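You operate a simulated robot arm through the tools that you are given. There is no shell and no other tool.

Carry out the task below with a simulated two-armed robot. There is one attempt and no reset: what you move stays moved.

## Task
Put the green tub on the square plate. Pick up the drain can with one hand, pass it to the other hand and put it on the low shelf of the test bench. Do these in any order. Set down upright: green tub, drain can.

It is judged by the outcome, as a careful person would: the job done as asked, and still so three seconds after it is handed in. It fails if anything else is knocked over, pushed out of place, dropped, spilled or broken.

## Robot
Two 7-joint arms with fingered hands on one trunk, on a base that moves. Base frame: it is fixed to the floor where the robot stands at the start and does not move with it; the origin is under the middle of the robot, x ahead of it, y to its left, z up. Readings come in m, rad, newtons and seconds.
The left shoulder is at the start at [0.176, 0.187, 0.9], the right one opposite. With the tool pointing down near the work surface each hand reaches from about 0.1 to 0.66 m from the robot's upright axis, wherever it stands, measured 20 degrees to its own side. Places, roughly: drain can [2, -6, 1]; green tub (7x7x8 cm) [3.2, -0.9, 0.2]; low shelf of the test bench [0.3, -5.1, 0.2]; square plate [1.75, -2.25, 1]. Payload 3.6 kg a hand.
The tool frame of a hand sits at the grasp point between the pads (the TCP): z along the fingers, y along the line on which they close. The tips reach 0.026 m beyond it. The gripper opens to 0.088 m; its body begins 0.03 m behind the TCP. The gripper is a hand of 3 fingers: y runs from the thumb to the fingers, the wrist lies at [-0.017, -0.098, -0.164] in the tool frame, and closing takes about 1.5 s.
Orientation is told as [roll, pitch, yaw] about the base's x, y, z axes, in that order, counted from this pose: with the fingers straight down and the wrist toward the robot, the tool's x, y and z point along [0, 1, 0], [1, 0, 0] and [0, 0, -1] of the base frame.

## Interface
- The arms move only by the tool servo_tool. It takes "left_commands", "right_commands" or both (then of equal length, played together; a hand with none holds still); each is a list of rows, each a list of 2 entries, a list of its own where there are three numbers: the shift along the base's x, y, z in units of 200 mm (1.0 is 200 mm), then the turn, a rotation vector about the base's x, y, z in units of 60 degrees (1.0 is 60 degrees). In form: [[[tx, ty, tz], [ax, ay, az]], ...]. A call has 1 to 20 rows; each row is the pose to reach, as a shift and turn from the pose commanded when the call began. "left_fingers" and "right_fingers" are, for a hand that has rows, the opening, from 0 (shut) to 1 (fully open), set as the call begins (left out, the last holds). A call with a number of a shift or a turn outside -1 to 1 is refused whole. Rows are played at 5 a second. More than 0.05 m and 0.15 rad between two rows, or a gripper value outside its range, and nothing of the call is played. Where a pose cannot be reached the arm comes as near as it can. A force on the tool above 40 N (or 10 N above the force at the start of the call, whichever is more), or a blocked arm, ends the call early, and 0.2 s more pass. The fingers move at their own pace (about 0.153 m/s each) and stop on an object; they squeeze with about 25 N. The grip force told is the motor's: it shows also when the fingers shut on nothing. Time passes only in rows, and 0.2 s behind the last, so rows that repeat a pose let the fingers close. The reply holds the time, the measured pose of the TCP, the force on the tool along the base axes, the opening and the grip force, in the units named above and with some noise, with the torque about the TCP (base axes, N m) and any sound that the robot's microphone picked up, and new pictures: "pictures" is both (left out), scene, wrist or none (wrist: the cameras of the hands that moved).
- Cameras (640 x 400 px; columns grow to the right, rows downward): "scene" is now at [0.302, -0.0025, 0.8142]; the picture's right is [-0.03, -1.00, 0.00], its down [-0.15, 0.00, -0.99] and it looks along [0.99, -0.03, -0.15] (base axes); focal length 214 px, centre (320, 200). "left" rides on the left gripper at [-0.056, -0.08, -0.102] in its tool frame; the picture's right is [-0.73, -0.32, 0.60], its down [0.62, -0.67, 0.41] and it looks along [0.27, 0.68, 0.69] (tool axes); focal length 247 px, centre (320, 200). "right" rides on the right gripper at [0.056, -0.08, -0.102] in its tool frame; the picture's right is [-0.73, 0.32, -0.60], its down [-0.62, -0.67, 0.41] and it looks along [-0.27, 0.68, 0.69] (tool axes); focal length 247 px, centre (320, 200). There is no depth. A picture from a camera that has moved, and an enlarged one, comes with that camera's place and axes in the base frame and with its lens.
- raise_lower(by): moves the trunk up (or, below 0, down) by that many m; the arms and the scene camera ride with it, the base frame stays. It gives what a move gives, with no picture.
- base_move(legs): drives the robot by 1 to 6 legs, each [ahead, left, turn to the left] in m, m and rad, along the robot's own axes; the way and the turn of a leg run together, so that a leg with both is an arc; at most 1.5 m and 3.142 rad a leg. The arms and the cameras ride along, it lands a little off, and it stops where it bumps. It gives what a move gives, and a new picture of the scene camera.
- set_fingers(fingers, thumb_bend, thumb_turn, hand): sets how far each is bent, from 0 (flat) to 1 (curled in); at 0.3 the hand is open as for a grip, at 0.7 the pads meet at the TCP. One left out holds its place. A second passes; each finger stops where it meets its share of the squeeze, and holds until it gets a number again. A gripper value or a shape takes the hand back. It gives what a move gives, with no picture; readings hold the bend of each and the force on the fingers (four entries, about 0 where the hand has none), thumb and palm. thumb_turn goes from beside the hand (0) to across from the fingers (1), as for a grip.
- preshape(shape, hand): the hand has 3 fingers and takes this shape, open, in about a second: jaw (thumb against the fingers, like two jaws); tri (thumb and two fingers); tip (a fingertip pinch); poke (one finger out to press); point (the index stretched); flat (the hand flat); cup (the hand cupped); fist (a fist). The gripper value then closes the fingers along that shape, each until it touches; the sizes above hold for jaw. It gives what a move gives, with no picture.
- head_to(pan, tilt): turns the head with the scene camera to pan (to the left, within 1.047 rad either way) and tilt (down, from -0.506 to 1.204), counted from straight ahead of the robot (the tilt from the chest, where the trunk bows). It gives what a move gives, and a new picture of the scene camera.
- inspect(camera, box): a new picture of the part [left, top, right, bottom] of that camera's present view, enlarged. No time passes.
- hand_in(): hands the job in; it is judged then, once.

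Places have to be worked out from the pictures, the camera data and where the tool is seen. Open the grippers and draw the arms clear of the work before you hand the job in, unless the task says otherwise.

The tools are called after ">>>" as a command line: name --argument value ..., lists and objects as JSON in quotes. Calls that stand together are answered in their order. servo_tool: Moves the arms, as the interface text tells. Its arguments: {"type":"object","properties":{"left_commands":{"type":"array","items":{"type":"array"}},"left_fingers":{"type":"number"},"right_commands":{"type":"array","items":{"type":"array"}},"right_fingers":{"type":"number"},"pictures":{"type":"string","enum":["both","scene","wrist","none"]}},"required":[]} The other tools are called the same way: raise_lower (by) moves the trunk up or down; preshape (shape, hand) gives the hand a shape; set_fingers (fingers, thumb_bend, thumb_turn, hand) moves the fingers one by one; base_move (legs) drives the base; head_to (pan, tilt) turns the head that bears the scene camera; inspect (camera, box) takes an enlarged picture of a part of a camera's view; hand_in () hands the job in.

At the start:

```text
clock: 0.0
left_eef_pos: [0.545, 0.1719, 1.1502]
left_tcp_rot: [0.001, -0.001, 0.0]
left_ft_force: [-0.2, 0.2, 0.6]
left_wrist_torque: [-0.01, -0.04, 0.0]
left_width: 0.0876
left_grasp_force: 0.1
left_shape: jaw
left_bend: [0.3, 0.3, 0.98]
left_finger forces: [0.0, 0.0, 0.0, 0.0, 0.0, 0.0]
right_eef_pos: [0.5563, -0.1862, 1.1491]
right_tcp_rot: [-0.002, 0.001, 0.001]
right_ft_force: [0.1, 0.5, 0.2]
right_wrist_torque: [0.01, 0.01, -0.02]
right_width: 0.0876
right_grasp_force: 0.1
right_shape: jaw
right_bend: [0.3, 0.3, 0.98]
right_finger forces: [0.1, 0.0, 0.2, 0.1, 0.0, 0.0]
trunk travel left (down, up): [-0.05, 0.707]
robot x, y, heading: [-0.0045, -0.0014, 0.001]
head pan, tilt (commanded): [-0.033, 0.145]
```

scene: 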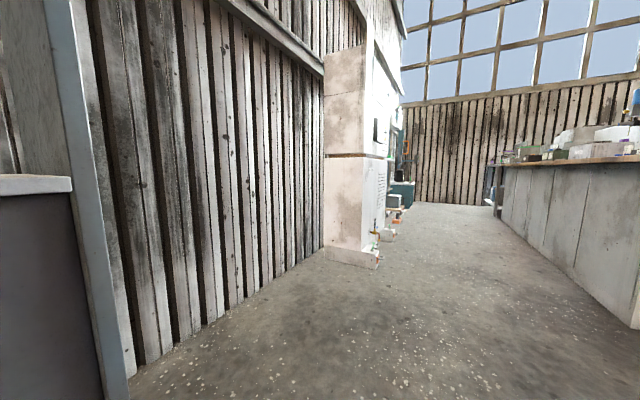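
right: 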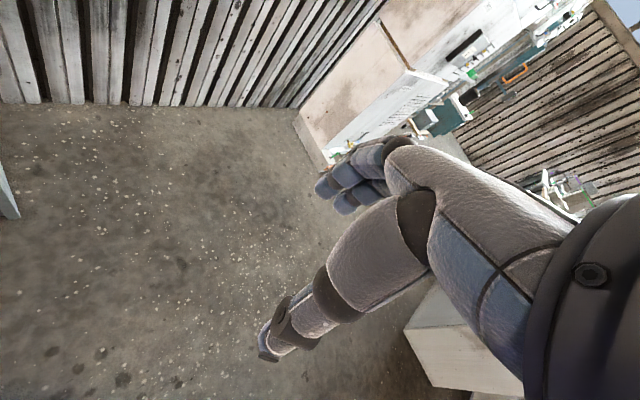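
left: 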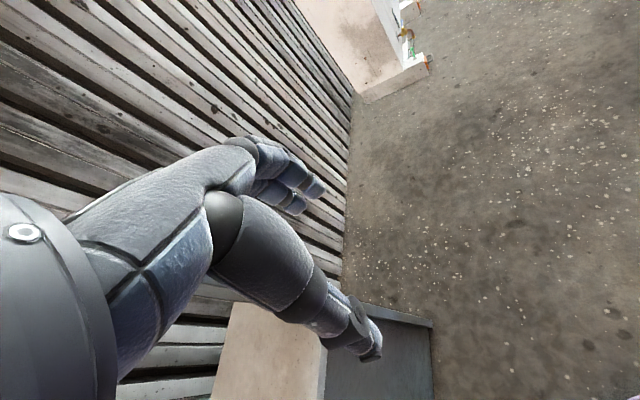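

The first picture shows a shop aisle with a white rack on the left about 3 m ahead and a bench on the right. I look around with the head to learn the room before driving.

>>> inspect --camera "scene" --box '[320, 100, 480, 280]'

>>> head_to --pan -0.8 --tilt 0.2

```text
2.22 times, centred on (400, 190) of scene
camera zoom: at [0.302, -0.0025, 0.8142], right [-0.03, -1.0, 0.0], down [-0.15, 0.0, -0.99], along [0.99, -0.03, -0.15], focal length 477 px, centre (142, 222)
```

zoom: 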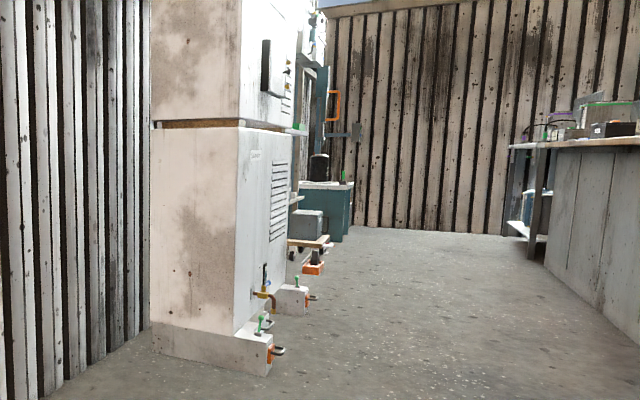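

```text
clock: 1.1
left_eef_pos: [0.5446, 0.1719, 1.1495]
left_tcp_rot: [0.002, -0.002, 0.0]
left_ft_force: [1.0, 0.5, -0.1]
left_wrist_torque: [0.01, -0.02, 0.05]
left_width: 0.0876
left_grasp_force: 0.1
left_shape: jaw
left_bend: [0.3, 0.3, 0.98]
left_finger forces: [0.0, 0.0, 0.0, 0.1, 0.1, 0.0]
right_eef_pos: [0.5565, -0.1858, 1.1499]
right_tcp_rot: [0.0, -0.001, 0.0]
right_ft_force: [-0.8, 0.1, -0.7]
right_wrist_torque: [-0.01, 0.01, -0.01]
right_width: 0.0878
right_grasp_force: 0.1
right_shape: jaw
right_bend: [0.3, 0.3, 0.98]
right_finger forces: [0.0, 0.1, 0.0, 0.0, 0.0, 0.1]
trunk travel left (down, up): [-0.05, 0.707]
robot x, y, heading: [0.0022, 0.0029, 0.001]
head pan, tilt (commanded): [-0.799, 0.201]
camera scene: at [0.2744, -0.0662, 0.8091], right [-0.72, -0.7, 0.0], down [-0.14, 0.14, -0.98], along [0.68, -0.7, -0.2], focal length 214 px, centre (320, 200)
```

scene: 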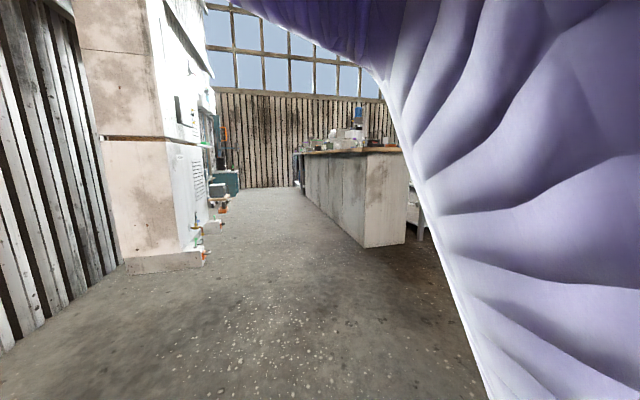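

The room runs diagonally (about -30° to my axes): aisle between the bench corner near (1.24, -1.62) and a white machine corner near (2.0, -0.52). I straighten the head and drive to the mouth of the aisle, facing along it.

>>> head_to --pan 0.0 --tilt 0.3

>>> base_move --legs '[[0, 0, -0.54], [0.93, -0.08, 0]]'

```text
clock: 2.2
left_eef_pos: [0.5449, 0.1706, 1.1504]
left_tcp_rot: [-0.001, -0.001, 0.001]
left_ft_force: [0.6, 0.1, -0.5]
left_wrist_torque: [0.0, 0.01, -0.04]
left_width: 0.0879
left_grasp_force: 0.1
left_shape: jaw
left_bend: [0.3, 0.3, 0.98]
left_finger forces: [0.1, 0.1, 0.0, 0.0, 0.0, 0.0]
right_eef_pos: [0.5572, -0.1857, 1.1488]
right_tcp_rot: [-0.001, 0.0, 0.0]
right_ft_force: [-0.5, 0.3, 0.6]
right_wrist_torque: [-0.01, -0.02, -0.03]
right_width: 0.0877
right_grasp_force: 0.1
right_shape: jaw
right_bend: [0.3, 0.3, 0.98]
right_finger forces: [0.0, 0.0, 0.0, 0.0, 0.1, 0.1]
trunk travel left (down, up): [-0.05, 0.707]
robot x, y, heading: [-0.0033, 0.0008, 0.003]
head pan, tilt (commanded): [0.0, 0.3]
camera scene: at [0.3027, 0.0004, 0.7998], right [0.0, -1.0, 0.0], down [-0.3, 0.0, -0.96], along [0.96, 0.0, -0.3], focal length 214 px, centre (320, 200)
```

scene: 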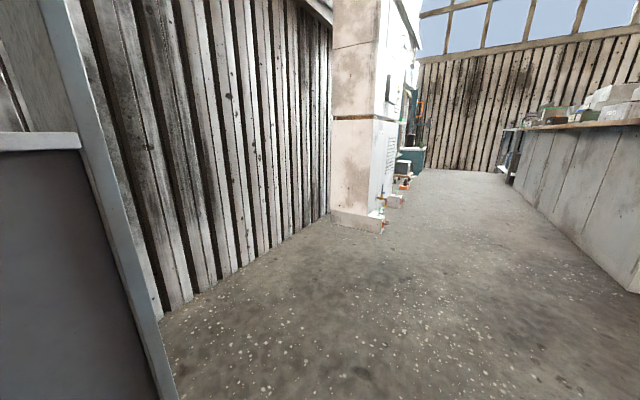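

```text
clock: 8.7
left_eef_pos: [1.295, -0.7149, 1.1494]
left_tcp_rot: [-0.001, 0.0, -0.571]
left_ft_force: [0.4, -0.1, 0.0]
left_wrist_torque: [0.01, -0.03, 0.02]
left_width: 0.0877
left_grasp_force: 0.1
left_shape: jaw
left_bend: [0.3, 0.3, 0.98]
left_finger forces: [0.1, 0.0, 0.1, 0.0, 0.0, 0.1]
right_eef_pos: [1.1119, -1.0217, 1.1486]
right_tcp_rot: [0.0, 0.0, -0.571]
right_ft_force: [0.4, -0.3, -0.2]
right_wrist_torque: [-0.03, 0.01, 0.0]
right_width: 0.0876
right_grasp_force: 0.1
right_shape: jaw
right_bend: [0.3, 0.3, 0.98]
right_finger forces: [0.0, 0.0, 0.0, 0.0, 0.0, 0.0]
trunk travel left (down, up): [-0.05, 0.707]
robot x, y, heading: [0.7424, -0.5646, -0.572]
head pan, tilt (commanded): [0.0, 0.3]
camera scene: at [0.9991, -0.7272, 0.7997], right [-0.54, -0.84, 0.0], down [-0.25, 0.16, -0.96], along [0.8, -0.52, -0.3], focal length 214 px, centre (320, 200)
```

scene: 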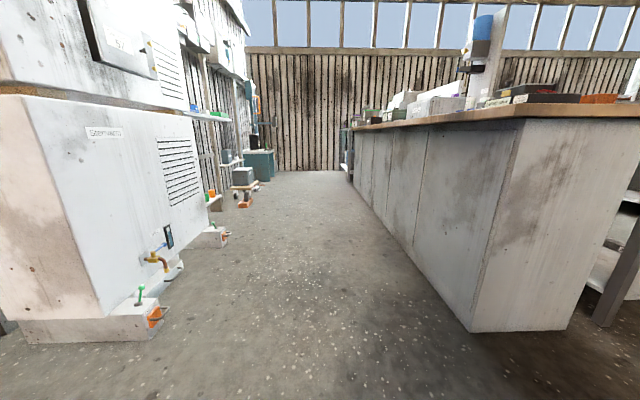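

Now the aisle is in clear view. The tub should appear around column 210, row 200; I zoom on that and on the bench's near end where the plate should be.

>>> inspect --camera "scene" --box '[170, 90, 290, 260]'

>>> inspect --camera "scene" --box '[340, 0, 640, 180]'

```text
2.35 times, centred on (230, 175) of scene
camera zoom: at [0.9991, -0.7272, 0.7997], right [-0.54, -0.84, 0.0], down [-0.25, 0.16, -0.96], along [0.8, -0.52, -0.3], focal length 505 px, centre (532, 259)
```

zoom: 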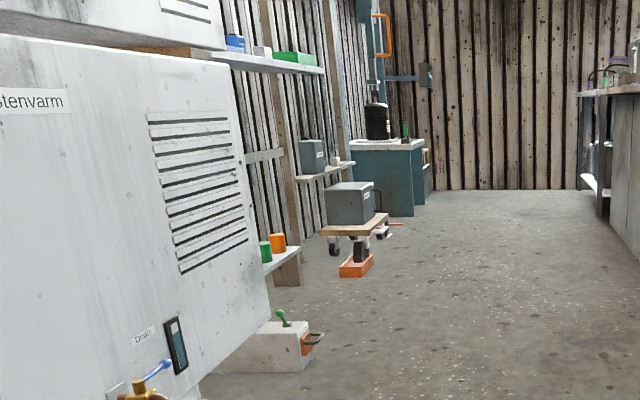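

```text
2.13 times, centred on (490, 90) of scene
camera zoom: at [0.9991, -0.7272, 0.7997], right [-0.54, -0.84, 0.0], down [-0.25, 0.16, -0.96], along [0.8, -0.52, -0.3], focal length 458 px, centre (-43, 435)
```

zoom: 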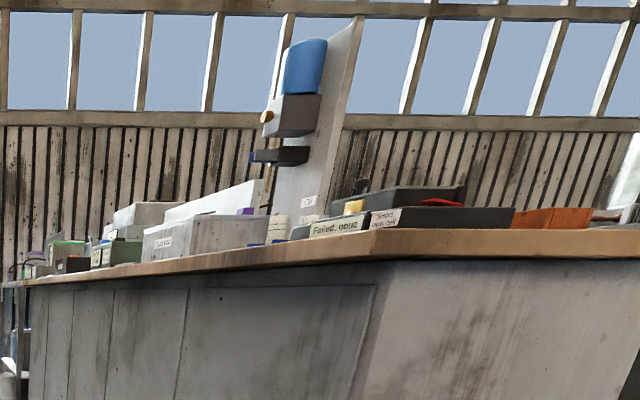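

The green tub is the small green cylinder on a low shelf beside an orange one, about 2.3 m along the aisle and 1.0 m to its left (≈[3.27, -0.89]). I drive up the middle of the aisle and look left at it.

>>> base_move --legs '[[1.4, 0.03, 0.02]]'

>>> head_to --pan 0.7 --tilt 0.4

```text
clock: 15.7
left_eef_pos: [2.4907, -1.4572, 1.1492]
left_tcp_rot: [0.002, 0.001, -0.579]
left_ft_force: [0.2, 1.0, 0.2]
left_wrist_torque: [0.0, 0.01, 0.0]
left_width: 0.0877
left_grasp_force: 0.0
left_shape: jaw
left_bend: [0.3, 0.3, 0.98]
left_finger forces: [0.0, 0.0, 0.0, 0.0, 0.0, 0.0]
right_eef_pos: [2.3045, -1.7645, 1.1494]
right_tcp_rot: [0.0, 0.001, -0.579]
right_ft_force: [-0.4, 0.4, 0.1]
right_wrist_torque: [-0.01, 0.0, 0.01]
right_width: 0.0877
right_grasp_force: 0.0
right_shape: jaw
right_bend: [0.3, 0.3, 0.98]
right_finger forces: [0.1, 0.1, 0.0, 0.0, 0.0, 0.1]
trunk travel left (down, up): [-0.05, 0.707]
robot x, y, heading: [1.941, -1.3047, -0.574]
head pan, tilt (commanded): [0.0, 0.3]
camera scene: at [2.1942, -1.4678, 0.7997], right [-0.55, -0.84, 0.0], down [-0.25, 0.16, -0.96], along [0.8, -0.52, -0.3], focal length 214 px, centre (320, 200)
```

scene: 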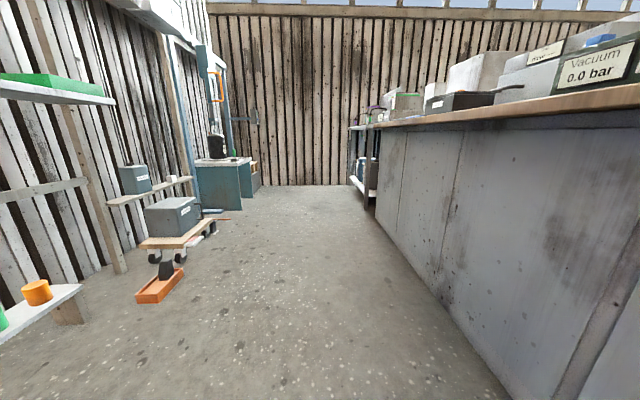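

```text
clock: 16.8
left_eef_pos: [2.4911, -1.4567, 1.149]
left_tcp_rot: [-0.001, 0.0, -0.577]
left_ft_force: [0.5, -0.4, 0.2]
left_wrist_torque: [0.0, 0.01, 0.0]
left_width: 0.0879
left_grasp_force: 0.0
left_shape: jaw
left_bend: [0.3, 0.3, 0.98]
left_finger forces: [0.1, 0.1, 0.1, 0.1, 0.1, 0.0]
right_eef_pos: [2.3062, -1.7642, 1.1495]
right_tcp_rot: [-0.001, 0.0, -0.578]
right_ft_force: [0.4, 0.1, -0.7]
right_wrist_torque: [0.02, 0.05, 0.01]
right_width: 0.0876
right_grasp_force: 0.0
right_shape: jaw
right_bend: [0.3, 0.3, 0.98]
right_finger forces: [0.0, 0.1, 0.0, 0.1, 0.1, 0.1]
trunk travel left (down, up): [-0.05, 0.707]
robot x, y, heading: [1.9397, -1.3031, -0.577]
head pan, tilt (commanded): [0.7, 0.4]
camera scene: at [2.2078, -1.4056, 0.7905], right [0.12, -0.99, 0.0], down [-0.39, -0.05, -0.92], along [0.91, 0.11, -0.39], focal length 214 px, centre (320, 200)
```

scene: 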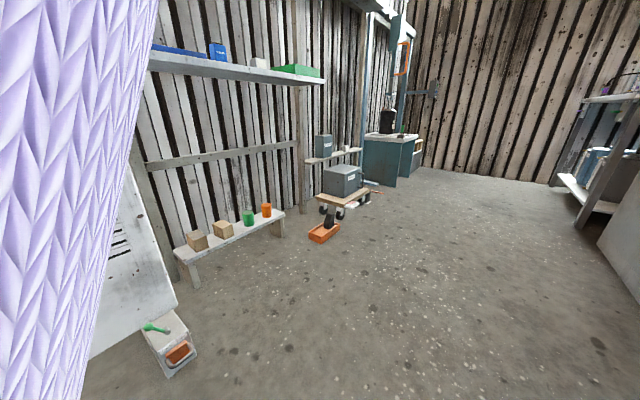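

The low bench holds two wooden boxes, the green tub and an orange tub; a shelf hangs on the wall above. I zoom to locate the tub, the bench edge and the upper shelf.

>>> inspect --camera "scene" --box '[160, 180, 320, 280]'

>>> inspect --camera "scene" --box '[130, 20, 420, 200]'

```text
4.00 times, centred on (240, 230) of scene
camera zoom: at [2.2078, -1.4056, 0.7905], right [0.12, -0.99, 0.0], down [-0.39, -0.05, -0.92], along [0.91, 0.11, -0.39], focal length 858 px, centre (640, 80)
```

zoom: 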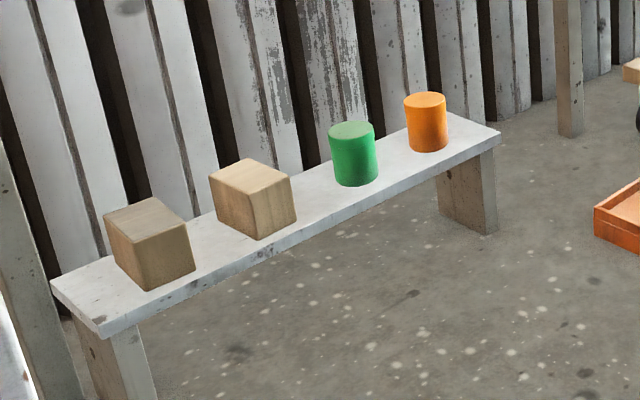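

```text
2.21 times, centred on (275, 110) of scene
camera zoom: at [2.2078, -1.4056, 0.7905], right [0.12, -0.99, 0.0], down [-0.39, -0.05, -0.92], along [0.91, 0.11, -0.39], focal length 473 px, centre (419, 399)
```

zoom: 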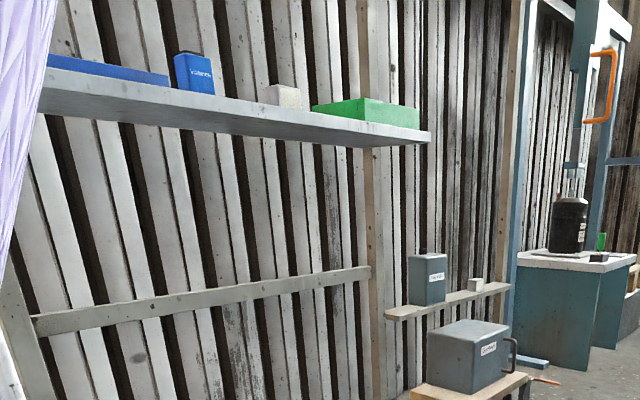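

The tub is at about (3.205, -0.886), base z≈0.19, on a stool-like bench under a wall shelf (underside ≈0.93 m); it has ~6 cm gaps to its neighbours, so I'll close across it toward the wall. I drive along to stand opposite it and turn to face the wall.

>>> base_move --legs '[[0.66, 0.0, 0], [0, 0, 1.6]]'

>>> head_to --pan -0.1 --tilt 0.7

```text
clock: 24.3
left_eef_pos: [2.6252, -1.1054, 1.1497]
left_tcp_rot: [-0.001, 0.001, 1.03]
left_ft_force: [-0.1, 0.4, 0.1]
left_wrist_torque: [0.02, -0.02, -0.03]
left_width: 0.0878
left_grasp_force: 0.0
left_shape: jaw
left_bend: [0.3, 0.3, 0.98]
left_finger forces: [0.1, 0.0, 0.0, 0.1, 0.1, 0.0]
right_eef_pos: [2.9384, -1.2801, 1.1498]
right_tcp_rot: [0.001, -0.001, 1.03]
right_ft_force: [0.0, 0.1, -0.9]
right_wrist_torque: [-0.03, 0.03, 0.01]
right_width: 0.0878
right_grasp_force: 0.0
right_shape: jaw
right_bend: [0.3, 0.3, 0.98]
right_finger forces: [0.0, 0.0, 0.0, 0.1, 0.1, 0.0]
trunk travel left (down, up): [-0.05, 0.707]
robot x, y, heading: [2.4902, -1.6607, 1.026]
head pan, tilt (commanded): [0.7, 0.4]
camera scene: at [2.5866, -1.3899, 0.7905], right [0.99, 0.16, 0.0], down [0.06, -0.38, -0.92], along [-0.15, 0.91, -0.39], focal length 214 px, centre (320, 200)
```

scene: 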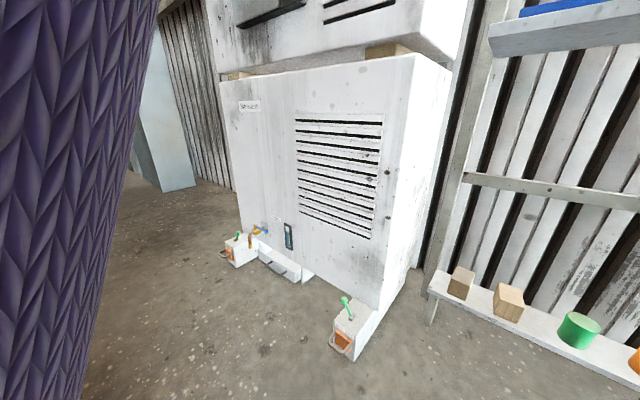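

```text
clock: 25.4
left_eef_pos: [2.6248, -1.1047, 1.1482]
left_tcp_rot: [0.001, 0.001, 1.029]
left_ft_force: [-0.5, 1.1, 0.5]
left_wrist_torque: [0.01, 0.01, -0.03]
left_width: 0.0877
left_grasp_force: 0.0
left_shape: jaw
left_bend: [0.3, 0.3, 0.98]
left_finger forces: [0.1, 0.0, 0.0, 0.1, 0.1, 0.1]
right_eef_pos: [2.9394, -1.2796, 1.15]
right_tcp_rot: [0.001, 0.001, 1.03]
right_ft_force: [-0.5, -0.6, 0.0]
right_wrist_torque: [0.01, -0.01, 0.01]
right_width: 0.0879
right_grasp_force: 0.1
right_shape: jaw
right_bend: [0.3, 0.3, 0.98]
right_finger forces: [0.0, 0.1, 0.0, 0.0, 0.0, 0.0]
trunk travel left (down, up): [-0.05, 0.707]
robot x, y, heading: [2.49, -1.662, 1.027]
head pan, tilt (commanded): [-0.099, 0.7]
camera scene: at [2.652, -1.4132, 0.7637], right [0.8, -0.6, 0.0], down [-0.38, -0.52, -0.76], along [0.46, 0.61, -0.64], focal length 214 px, centre (320, 200)
```

scene: 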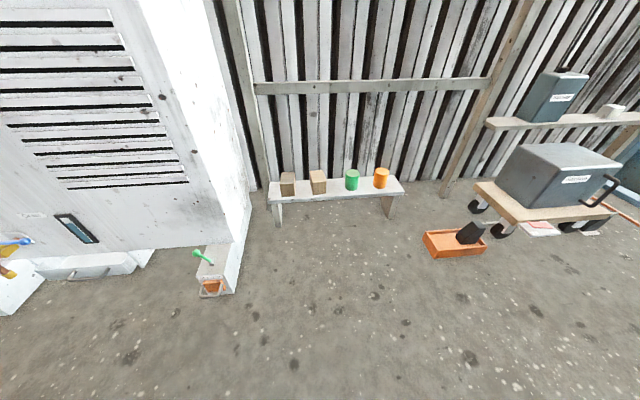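

I'm opposite the stool with both obstacles (valve box at left, orange tray at right) clear of me. I zoom in to refine the tub's place before lowering the right hand.

>>> inspect --camera "scene" --box '[250, 140, 420, 246]'

>>> servo_tool --right_commands '[[[0, 0, -0.25], [0, 0, 0]], [[0, 0, -0.5], [0, 0, 0]], [[0, 0, -0.75], [0, 0, 0]], [[0, 0, -1], [0, 0, 0]]]' --left_commands '[[[0, 0, -0.25], [0, 0, 0]], [[0, 0, -0.5], [0, 0, 0]], [[0, 0, -0.75], [0, 0, 0]], [[0, 0, -1], [0, 0, 0]]]' --pictures "none"

```text
3.76 times, centred on (335, 193) of scene
camera zoom: at [2.652, -1.4132, 0.7637], right [0.8, -0.6, 0.0], down [-0.38, -0.52, -0.76], along [0.46, 0.61, -0.64], focal length 807 px, centre (264, 226)
```

zoom: 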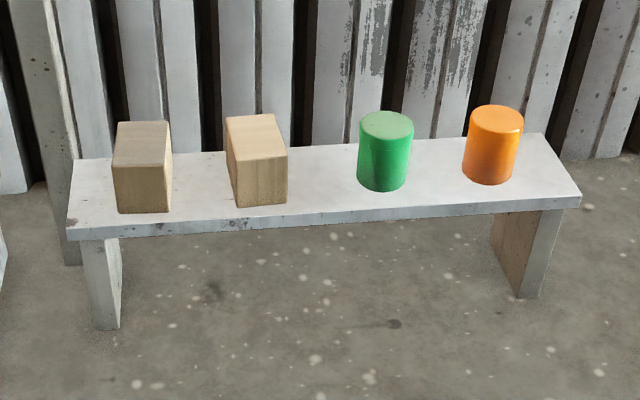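

```text
clock: 26.4
left_eef_pos: [2.6244, -1.1055, 0.951]
left_tcp_rot: [0.0, -0.003, 1.03]
left_ft_force: [-0.4, -0.3, 0.4]
left_wrist_torque: [0.01, 0.0, -0.04]
left_width: 0.0876
left_grasp_force: 0.0
left_shape: jaw
left_bend: [0.3, 0.3, 0.98]
left_finger forces: [0.0, 0.1, 0.0, 0.0, 0.1, 0.0]
right_eef_pos: [2.9396, -1.2757, 0.9478]
right_tcp_rot: [0.001, 0.0, 1.028]
right_ft_force: [0.2, 0.1, -0.4]
right_wrist_torque: [-0.02, 0.0, 0.03]
right_width: 0.0878
right_grasp_force: 0.0
right_shape: jaw
right_bend: [0.3, 0.3, 0.98]
right_finger forces: [0.0, 0.0, 0.0, 0.1, 0.0, 0.0]
trunk travel left (down, up): [-0.05, 0.707]
robot x, y, heading: [2.4934, -1.6582, 1.029]
head pan, tilt (commanded): [-0.099, 0.7]
```

Refined from two views, the tub centre is about (3.237, -0.871) with base z≈0.175 and top ≈0.255. I keep lowering the hands (left too, so it stays under the wall shelf).

>>> servo_tool --right_commands '[[[0, 0, -0.25], [0, 0, 0]], [[0, 0, -0.5], [0, 0, 0]], [[0, 0, -0.75], [0, 0, 0]], [[0, 0, -1], [0, 0, 0]]]' --left_commands '[[[-0.1, -0.17, -0.2], [0, 0, 0]], [[-0.2, -0.34, -0.4], [0, 0, 0]], [[-0.3, -0.51, -0.6], [0, 0, 0]], [[-0.4, -0.68, -0.8], [0, 0, 0]]]' --pictures "none"

>>> servo_tool --right_commands '[[[0, 0, -0.25], [0, 0, 0]], [[0, 0, -0.5], [0, 0, 0]], [[0, 0, -0.75], [0, 0, 0]], [[0, 0, -1], [0, 0, 0]]]' --pictures "scene"

```text
refused: row 1 steps farther than a row can; nothing moved
```

```text
clock: 27.4
left_eef_pos: [2.6247, -1.1055, 0.9507]
left_tcp_rot: [-0.002, 0.001, 1.031]
left_ft_force: [0.6, 0.7, -0.3]
left_wrist_torque: [0.0, 0.05, -0.01]
left_width: 0.0878
left_grasp_force: 0.0
left_shape: jaw
left_bend: [0.3, 0.3, 0.98]
left_finger forces: [0.1, 0.0, 0.0, 0.0, 0.1, 0.0]
right_eef_pos: [2.9367, -1.2763, 0.746]
right_tcp_rot: [0.001, -0.002, 1.029]
right_ft_force: [-0.4, 0.0, 0.0]
right_wrist_torque: [0.0, -0.01, 0.02]
right_width: 0.0878
right_grasp_force: 0.0
right_shape: jaw
right_bend: [0.3, 0.3, 0.98]
right_finger forces: [0.1, 0.1, 0.1, 0.0, 0.0, 0.0]
trunk travel left (down, up): [-0.05, 0.707]
robot x, y, heading: [2.4903, -1.6608, 1.028]
head pan, tilt (commanded): [-0.099, 0.7]
camera scene: at [2.6521, -1.4132, 0.7636], right [0.8, -0.6, 0.0], down [-0.39, -0.52, -0.76], along [0.46, 0.61, -0.64], focal length 214 px, centre (320, 200)
```

scene: 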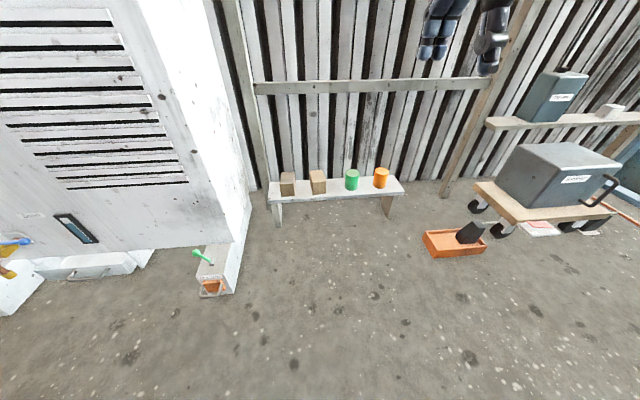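

The right hand is at z 0.75 and seen at upper right. I continue: right hand straight down, left hand down and back toward the body.

>>> servo_tool --right_commands '[[[0, 0, -0.2], [0, 0, 0]], [[0, 0, -0.4], [0, 0, 0]], [[0, 0, -0.6], [0, 0, 0]], [[0, 0, -0.8], [0, 0, 0]], [[0, 0, -1], [0, 0, 0]]]' --left_commands '[[[-0.07, -0.12, -0.2], [0, 0, 0]], [[-0.14, -0.24, -0.4], [0, 0, 0]], [[-0.21, -0.36, -0.6], [0, 0, 0]], [[-0.28, -0.48, -0.8], [0, 0, 0]], [[-0.35, -0.6, -1], [0, 0, 0]]]' --pictures "none"

>>> servo_tool --right_commands '[[[0, 0, -0.2], [0, 0, 0]], [[0, 0, -0.4], [0, 0, 0]], [[0, 0, -0.5], [0, 0, 0]], [[0, 0, -0.6], [0, 0, 0]]]' --pictures "both"

```text
clock: 28.6
left_eef_pos: [2.6304, -1.172, 0.7655]
left_tcp_rot: [0.0, 0.003, 1.028]
left_ft_force: [0.2, -0.3, 0.7]
left_wrist_torque: [0.0, -0.01, -0.01]
left_width: 0.0881
left_grasp_force: 0.1
left_shape: jaw
left_bend: [0.3, 0.3, 0.98]
left_finger forces: [0.0, 0.0, 0.0, 0.1, 0.1, 0.1]
left hand out of reach, approached as far as the arm can: row 3, 4, 5
right_eef_pos: [2.9374, -1.2793, 0.547]
right_tcp_rot: [-0.002, 0.0, 1.031]
right_ft_force: [0.3, 0.0, 0.3]
right_wrist_torque: [0.01, 0.03, -0.01]
right_width: 0.0879
right_grasp_force: 0.0
right_shape: jaw
right_bend: [0.3, 0.3, 0.98]
right_finger forces: [0.0, 0.0, 0.0, 0.1, 0.0, 0.0]
trunk travel left (down, up): [-0.05, 0.707]
robot x, y, heading: [2.4958, -1.6609, 1.032]
head pan, tilt (commanded): [-0.099, 0.7]
```

```text
clock: 29.6
left_eef_pos: [2.6315, -1.1718, 0.7658]
left_tcp_rot: [0.003, 0.002, 1.029]
left_ft_force: [-0.1, 0.4, -0.1]
left_wrist_torque: [0.0, -0.01, 0.0]
left_width: 0.0876
left_grasp_force: 0.1
left_shape: jaw
left_bend: [0.3, 0.3, 0.98]
left_finger forces: [0.0, 0.0, 0.0, 0.0, 0.0, 0.1]
right_eef_pos: [2.9383, -1.2777, 0.4296]
right_tcp_rot: [-0.001, -0.001, 1.028]
right_ft_force: [-0.5, 0.0, -0.2]
right_wrist_torque: [0.03, 0.04, 0.02]
right_width: 0.0883
right_grasp_force: 0.0
right_shape: jaw
right_bend: [0.3, 0.3, 0.98]
right_finger forces: [0.0, 0.0, 0.0, 0.1, 0.0, 0.1]
trunk travel left (down, up): [-0.05, 0.707]
robot x, y, heading: [2.4916, -1.6594, 1.029]
head pan, tilt (commanded): [-0.099, 0.7]
camera scene: at [2.652, -1.4133, 0.7637], right [0.8, -0.6, 0.0], down [-0.39, -0.52, -0.76], along [0.46, 0.61, -0.64], focal length 214 px, centre (320, 200)
camera right: at [2.8488, -1.3185, 0.5315], right [0.79, -0.11, 0.6], down [0.19, -0.89, -0.41], along [0.58, 0.44, -0.69], focal length 247 px, centre (320, 200)
```

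scene: 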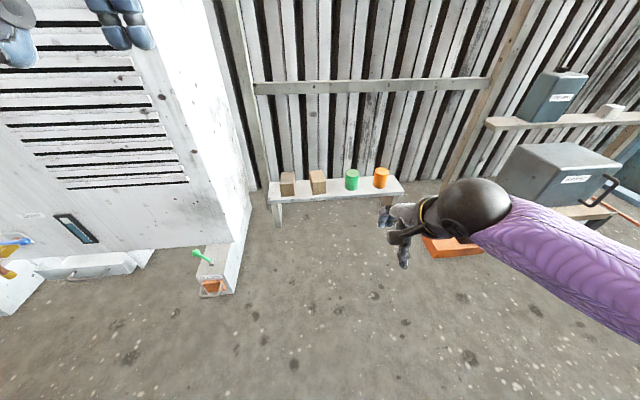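
right: 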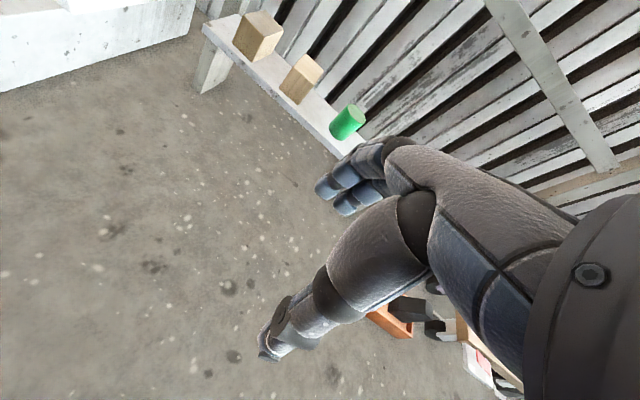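

The wrist camera now sees the tub just beyond the fingers. I enlarge that part to triangulate it better.

>>> inspect --camera "right" --box '[270, 60, 430, 160]'

>>> inspect --camera "scene" --box '[310, 140, 470, 280]'

```text
4.00 times, centred on (350, 110) of right
camera zoom: at [2.8488, -1.3185, 0.5315], right [0.79, -0.11, 0.6], down [0.19, -0.89, -0.41], along [0.58, 0.44, -0.69], focal length 988 px, centre (200, 560)
```

zoom: 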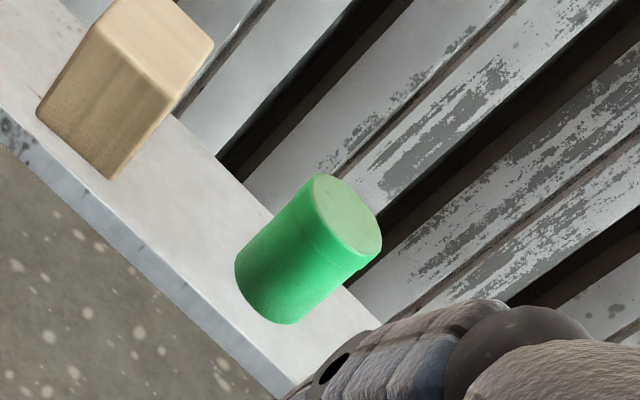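

```text
2.86 times, centred on (390, 210) of scene
camera zoom: at [2.652, -1.4133, 0.7637], right [0.8, -0.6, 0.0], down [-0.39, -0.52, -0.76], along [0.46, 0.61, -0.64], focal length 613 px, centre (120, 171)
```

zoom: 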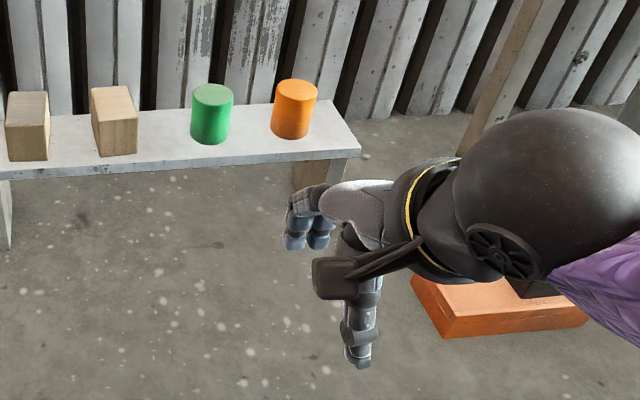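

Two-camera triangulation gives the tub at about (3.215, -0.890), top z≈0.265. I drive ahead 0.45 m, with the hand at z 0.43 passing above the stool but beneath the shelf.

>>> base_move --legs '[[0.3, 0, 0]]'

```text
clock: 31.6
left_eef_pos: [2.7861, -0.9161, 0.7671]
left_tcp_rot: [0.001, 0.005, 1.029]
left_ft_force: [-0.6, -0.2, -0.2]
left_wrist_torque: [-0.01, -0.04, 0.03]
left_width: 0.0878
left_grasp_force: 0.1
left_shape: jaw
left_bend: [0.3, 0.3, 0.98]
left_finger forces: [0.1, 0.0, 0.1, 0.1, 0.0, 0.0]
right_eef_pos: [3.0936, -1.0227, 0.4286]
right_tcp_rot: [0.0, 0.0, 1.026]
right_ft_force: [0.7, -0.6, -0.5]
right_wrist_torque: [-0.02, 0.0, -0.04]
right_width: 0.0879
right_grasp_force: 0.0
right_shape: jaw
right_bend: [0.3, 0.3, 0.98]
right_finger forces: [0.1, 0.0, 0.0, 0.0, 0.0, 0.1]
trunk travel left (down, up): [-0.05, 0.707]
robot x, y, heading: [2.6498, -1.4033, 1.026]
head pan, tilt (commanded): [-0.099, 0.7]
camera scene: at [2.8063, -1.1578, 0.7637], right [0.8, -0.6, 0.0], down [-0.39, -0.52, -0.76], along [0.46, 0.61, -0.64], focal length 214 px, centre (320, 200)
```

scene: 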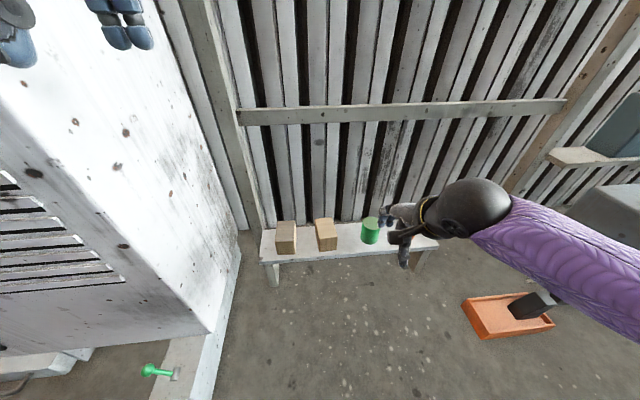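

The drive went clean. The left hand is ~0.12 m from the white machine's side, so I move diagonally, ahead 0.14 and right 0.09, which also brings the tub within reach.

>>> base_move --legs '[[0, -0.09, 0], [0.14, 0, 0]]'

>>> inspect --camera "right" --box '[0, 0, 640, 400]'

```text
clock: 33.5
left_eef_pos: [2.8725, -0.9187, 0.7677]
left_tcp_rot: [0.014, 0.009, 1.054]
left_ft_force: [-0.1, -0.2, -0.4]
left_wrist_torque: [0.03, -0.03, 0.02]
left_width: 0.0878
left_grasp_force: 0.0
left_shape: jaw
left_bend: [0.3, 0.3, 0.98]
left_finger forces: [0.0, 0.0, 0.0, 0.0, 0.1, 0.0]
right_eef_pos: [3.1892, -1.0031, 0.4382]
right_tcp_rot: [0.007, -0.017, 1.062]
right_ft_force: [0.4, -0.2, 0.3]
right_wrist_torque: [-0.03, 0.0, 0.0]
right_width: 0.0876
right_grasp_force: 0.0
right_shape: jaw
right_bend: [0.3, 0.3, 0.98]
right_finger forces: [0.0, 0.0, 0.0, 0.1, 0.0, 0.0]
trunk travel left (down, up): [-0.05, 0.707]
robot x, y, heading: [2.7575, -1.3916, 1.063]
head pan, tilt (commanded): [-0.099, 0.7]
stopped in leg 2: the robot was blocked; the commanded pose is now the measured one
camera scene: at [2.9066, -1.1529, 0.7692], right [0.82, -0.57, -0.01], down [-0.37, -0.52, -0.77], along [0.44, 0.64, -0.63], focal length 214 px, centre (320, 200)
```

scene: 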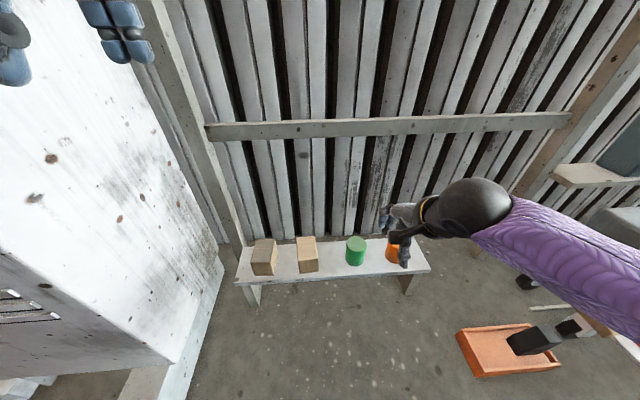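

```text
1.00 times, centred on (320, 200) of right (not enlarged: the box is as wide or as high as the picture)
camera zoom: at [3.1008, -1.0478, 0.5395], right [0.8, -0.09, 0.6], down [0.22, -0.88, -0.43], along [0.56, 0.47, -0.68], focal length 247 px, centre (320, 200)
```

zoom: 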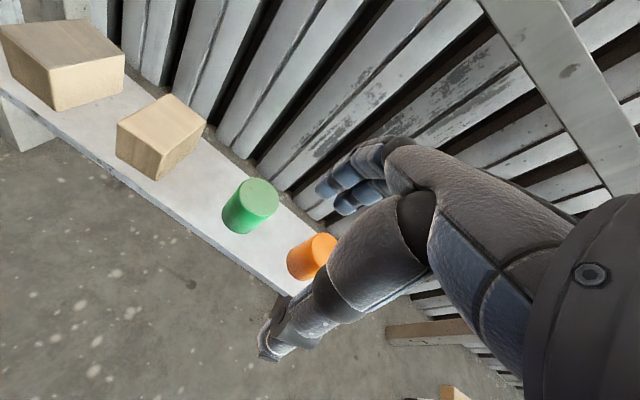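

The base stopped against something after ~0.065 m and twisted slightly left, so contact is likely on my left (arm or base against the white machine or its valve box). I look left and down to see what touches.

>>> head_to --pan 0.9 --tilt 0.9

```text
clock: 34.7
left_eef_pos: [2.8739, -0.9182, 0.7672]
left_tcp_rot: [0.015, 0.009, 1.054]
left_ft_force: [-0.4, 0.1, 0.0]
left_wrist_torque: [0.01, 0.01, 0.01]
left_width: 0.0879
left_grasp_force: 0.0
left_shape: jaw
left_bend: [0.3, 0.3, 0.98]
left_finger forces: [0.0, 0.0, 0.0, 0.0, 0.0, 0.0]
right_eef_pos: [3.1891, -1.0027, 0.4383]
right_tcp_rot: [0.006, -0.018, 1.063]
right_ft_force: [-0.4, 0.6, 0.3]
right_wrist_torque: [0.0, 0.02, -0.03]
right_width: 0.0878
right_grasp_force: 0.0
right_shape: jaw
right_bend: [0.3, 0.3, 0.98]
right_finger forces: [0.0, 0.0, 0.0, 0.0, 0.1, 0.1]
trunk travel left (down, up): [-0.05, 0.707]
robot x, y, heading: [2.7556, -1.3941, 1.059]
head pan, tilt (commanded): [0.901, 0.901]
camera scene: at [2.8286, -1.1522, 0.753], right [0.92, 0.38, 0.01], down [0.3, -0.71, -0.63], along [-0.23, 0.59, -0.77], focal length 214 px, centre (320, 200)
```

scene: 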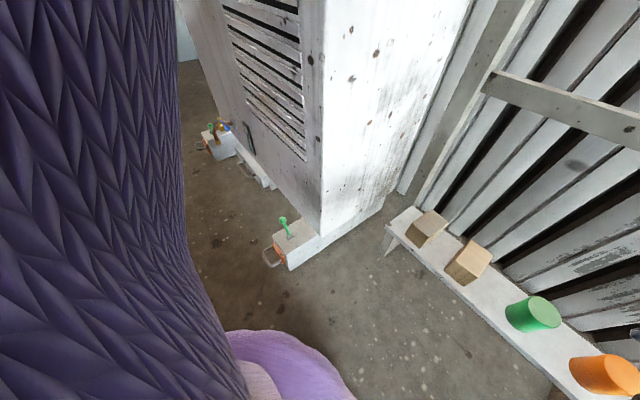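

Nothing at floor level seems to touch, and the slight backward pitch suggests my left elbow met the machine's front. I back off 0.12 m and then tuck the left arm low and close to the body.

>>> base_move --legs '[[-0.12, 0, 0]]'

>>> head_to --pan 0.3 --tilt 0.9

```text
clock: 36.0
left_eef_pos: [2.8168, -1.0089, 0.7549]
left_tcp_rot: [0.008, 0.032, 1.051]
left_ft_force: [-0.2, -0.2, -1.0]
left_wrist_torque: [-0.03, -0.01, 0.0]
left_width: 0.0881
left_grasp_force: 0.0
left_shape: jaw
left_bend: [0.3, 0.3, 0.98]
left_finger forces: [0.0, 0.0, 0.0, 0.1, 0.0, 0.0]
right_eef_pos: [3.1333, -1.1032, 0.4296]
right_tcp_rot: [-0.001, 0.001, 1.058]
right_ft_force: [0.5, -0.3, -0.4]
right_wrist_torque: [-0.01, -0.01, -0.03]
right_width: 0.0875
right_grasp_force: 0.0
right_shape: jaw
right_bend: [0.3, 0.3, 0.98]
right_finger forces: [0.0, 0.0, 0.0, 0.0, 0.0, 0.0]
trunk travel left (down, up): [-0.05, 0.707]
robot x, y, heading: [2.7003, -1.4965, 1.053]
head pan, tilt (commanded): [0.901, 0.901]
camera scene: at [2.7723, -1.2446, 0.7475], right [0.93, 0.38, 0.0], down [0.3, -0.73, -0.62], along [-0.24, 0.57, -0.78], focal length 214 px, centre (320, 200)
```

scene: 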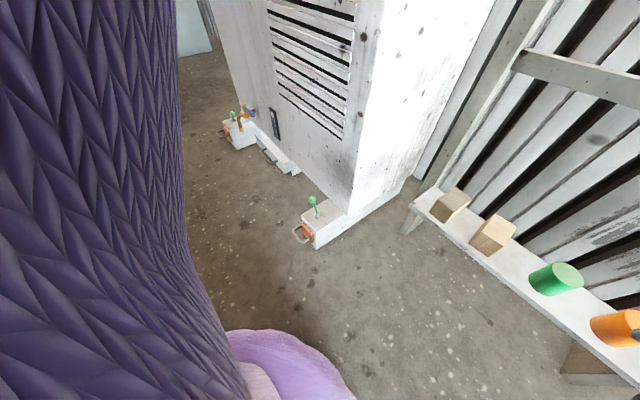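

```text
clock: 37.0
left_eef_pos: [2.8178, -1.009, 0.7565]
left_tcp_rot: [0.007, 0.034, 1.052]
left_ft_force: [0.8, 1.3, -0.4]
left_wrist_torque: [0.01, 0.0, 0.03]
left_width: 0.0881
left_grasp_force: 0.1
left_shape: jaw
left_bend: [0.3, 0.3, 0.98]
left_finger forces: [0.1, 0.1, 0.0, 0.0, 0.0, 0.1]
right_eef_pos: [3.1338, -1.1019, 0.4288]
right_tcp_rot: [-0.001, 0.001, 1.057]
right_ft_force: [-0.2, -0.2, -0.8]
right_wrist_torque: [0.02, 0.02, -0.01]
right_width: 0.0877
right_grasp_force: 0.0
right_shape: jaw
right_bend: [0.3, 0.3, 0.98]
right_finger forces: [0.1, 0.0, 0.0, 0.1, 0.0, 0.1]
trunk travel left (down, up): [-0.05, 0.707]
robot x, y, heading: [2.6952, -1.4974, 1.056]
head pan, tilt (commanded): [0.3, 0.901]
camera scene: at [2.8168, -1.2406, 0.7475], right [0.98, -0.21, 0.0], down [-0.16, -0.77, -0.62], along [0.13, 0.61, -0.78], focal length 214 px, centre (320, 200)
```

scene: 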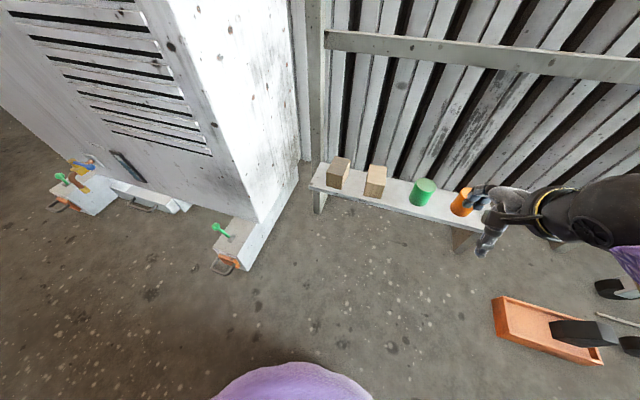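

Level again; the left arm was displaced, confirming its elbow touched the machine. I lower the left hand to about z 0.45 in the clear space, then pull it back toward the body.

>>> servo_tool --left_commands '[[[0, 0, -0.2], [0, 0, 0]], [[0, 0, -0.4], [0, 0, 0]], [[0, 0, -0.6], [0, 0, 0]], [[0, 0, -0.8], [0, 0, 0]], [[0, 0, -1], [0, 0, 0]]]' --pictures "none"

>>> servo_tool --left_commands '[[[-0.03, -0.06, -0.2], [0, 0, 0]], [[-0.06, -0.12, -0.4], [0, 0, 0]], [[-0.15, -0.28, -0.5], [0, 0, 0]], [[-0.25, -0.45, -0.6], [0, 0, 0]], [[-0.35, -0.63, -0.6], [0, 0, 0]], [[-0.45, -0.8, -0.6], [0, 0, 0]]]' --pictures "scene"

```text
clock: 38.2
left_eef_pos: [2.8182, -1.0086, 0.5553]
left_tcp_rot: [0.007, 0.031, 1.052]
left_ft_force: [0.2, -0.5, 0.8]
left_wrist_torque: [0.0, 0.03, 0.0]
left_width: 0.088
left_grasp_force: 0.1
left_shape: jaw
left_bend: [0.3, 0.3, 0.98]
left_finger forces: [0.0, 0.0, 0.0, 0.1, 0.0, 0.0]
left hand out of reach, approached as far as the arm can: row 1
right_eef_pos: [3.1332, -1.102, 0.4294]
right_tcp_rot: [0.002, -0.001, 1.057]
right_ft_force: [-0.1, 0.5, -0.4]
right_wrist_torque: [0.02, 0.04, 0.02]
right_width: 0.0876
right_grasp_force: 0.0
right_shape: jaw
right_bend: [0.3, 0.3, 0.98]
right_finger forces: [0.0, 0.1, 0.1, 0.1, 0.1, 0.0]
trunk travel left (down, up): [-0.05, 0.707]
robot x, y, heading: [2.6973, -1.4945, 1.057]
head pan, tilt (commanded): [0.3, 0.901]
```

```text
clock: 39.6
left_eef_pos: [2.7263, -1.1706, 0.4371]
left_tcp_rot: [0.008, 0.031, 1.052]
left_ft_force: [-0.5, -0.3, 1.1]
left_wrist_torque: [0.01, 0.0, 0.03]
left_width: 0.0879
left_grasp_force: 0.1
left_shape: jaw
left_bend: [0.3, 0.3, 0.98]
left_finger forces: [0.0, 0.0, 0.1, 0.0, 0.0, 0.1]
right_eef_pos: [3.1339, -1.103, 0.4297]
right_tcp_rot: [0.0, 0.0, 1.059]
right_ft_force: [0.2, 0.0, -0.1]
right_wrist_torque: [-0.01, 0.01, 0.01]
right_width: 0.0878
right_grasp_force: 0.0
right_shape: jaw
right_bend: [0.3, 0.3, 0.98]
right_finger forces: [0.0, 0.0, 0.0, 0.0, 0.0, 0.1]
trunk travel left (down, up): [-0.05, 0.707]
robot x, y, heading: [2.696, -1.4956, 1.059]
head pan, tilt (commanded): [0.3, 0.901]
camera scene: at [2.8169, -1.2406, 0.7476], right [0.98, -0.21, 0.0], down [-0.17, -0.77, -0.62], along [0.13, 0.61, -0.78], focal length 214 px, centre (320, 200)
```

scene: 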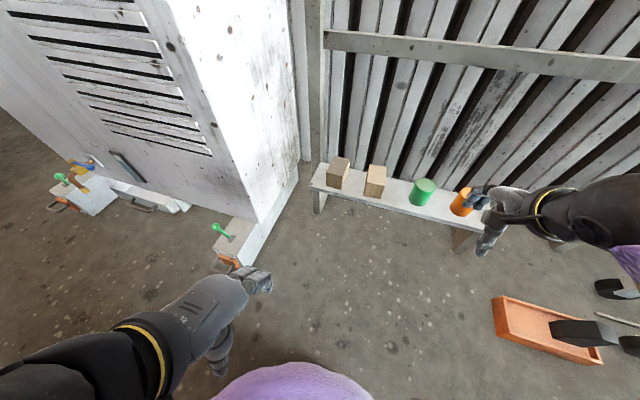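

The left arm is tucked in. I re-measure the tub with both cameras before advancing again.

>>> inspect --camera "scene" --box '[300, 140, 500, 265]'

>>> inspect --camera "right" --box '[100, 80, 420, 280]'

```text
3.20 times, centred on (400, 202) of scene
camera zoom: at [2.8169, -1.2406, 0.7476], right [0.98, -0.21, 0.0], down [-0.17, -0.77, -0.62], along [0.13, 0.61, -0.78], focal length 686 px, centre (64, 192)
```

zoom: 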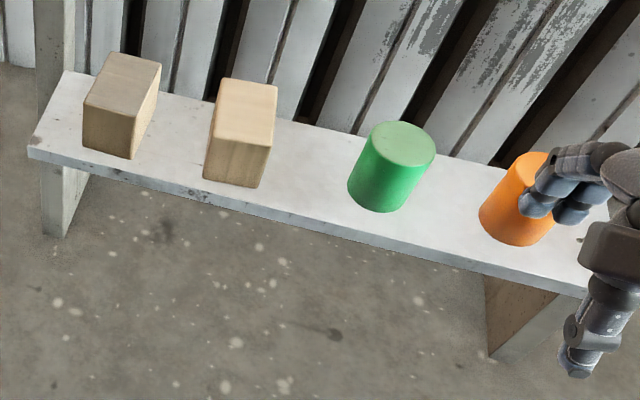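

```text
2.00 times, centred on (260, 180) of right
camera zoom: at [3.044, -1.1448, 0.5316], right [0.8, -0.08, 0.6], down [0.22, -0.89, -0.41], along [0.56, 0.46, -0.69], focal length 494 px, centre (440, 240)
```

zoom: 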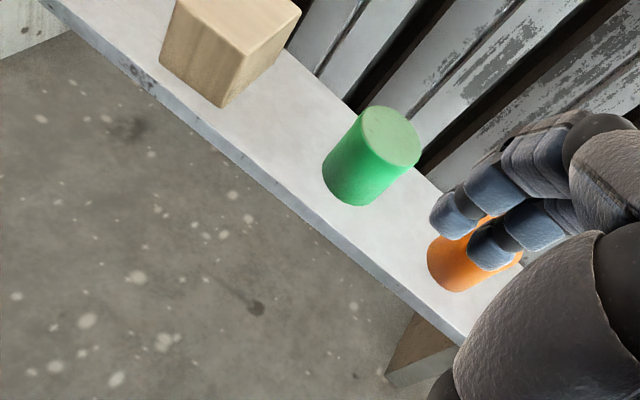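

Consistent now: tub centre (3.224, -0.876), top ≈0.262, base ≈0.18. I drive ahead 0.21 m, bringing the tub to about 0.58 m ahead of me.

>>> base_move --legs '[[0.21, 0, 0]]'

>>> inspect --camera "right" --box '[0, 0, 640, 400]'

```text
clock: 41.2
left_eef_pos: [2.8316, -0.9854, 0.4367]
left_tcp_rot: [0.008, 0.033, 1.051]
left_ft_force: [0.0, -0.3, 0.2]
left_wrist_torque: [0.02, 0.01, 0.0]
left_width: 0.0879
left_grasp_force: 0.2
left_shape: jaw
left_bend: [0.3, 0.3, 0.98]
left_finger forces: [0.0, 0.0, 0.0, 0.0, 0.1, 0.0]
right_eef_pos: [3.2385, -0.9168, 0.4292]
right_tcp_rot: [0.0, -0.001, 1.055]
right_ft_force: [-0.4, 0.4, -0.7]
right_wrist_torque: [-0.01, 0.0, 0.03]
right_width: 0.088
right_grasp_force: 0.0
right_shape: jaw
right_bend: [0.3, 0.3, 0.98]
right_finger forces: [0.1, 0.1, 0.0, 0.0, 0.1, 0.0]
trunk travel left (down, up): [-0.05, 0.707]
robot x, y, heading: [2.8016, -1.3104, 1.059]
head pan, tilt (commanded): [0.3, 0.901]
camera scene: at [2.9222, -1.0548, 0.7476], right [0.98, -0.21, 0.0], down [-0.17, -0.77, -0.62], along [0.13, 0.61, -0.78], focal length 214 px, centre (320, 200)
```

scene: 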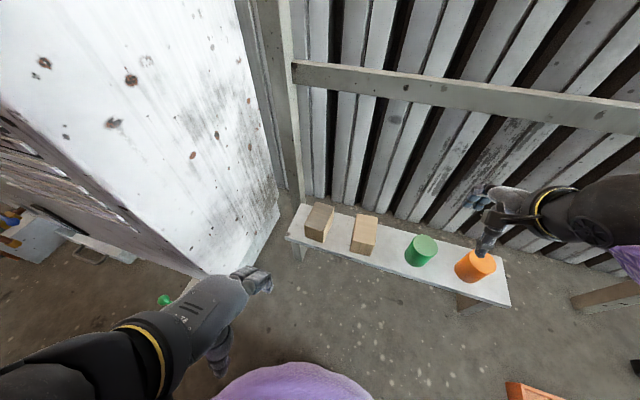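

```text
1.00 times, centred on (320, 200) of right (not enlarged: the box is as wide or as high as the picture)
camera zoom: at [3.1495, -0.9593, 0.5317], right [0.8, -0.08, 0.6], down [0.22, -0.89, -0.41], along [0.57, 0.46, -0.69], focal length 247 px, centre (320, 200)
```

zoom: 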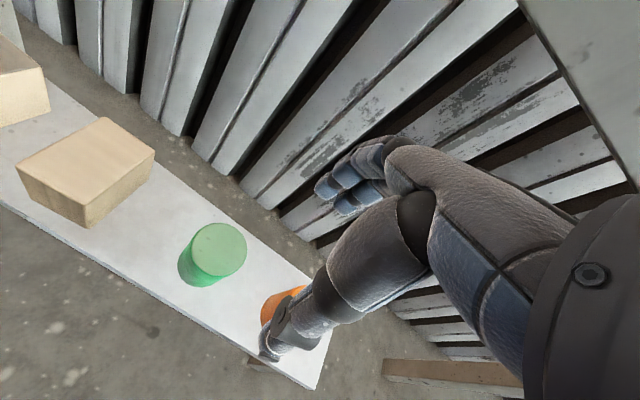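

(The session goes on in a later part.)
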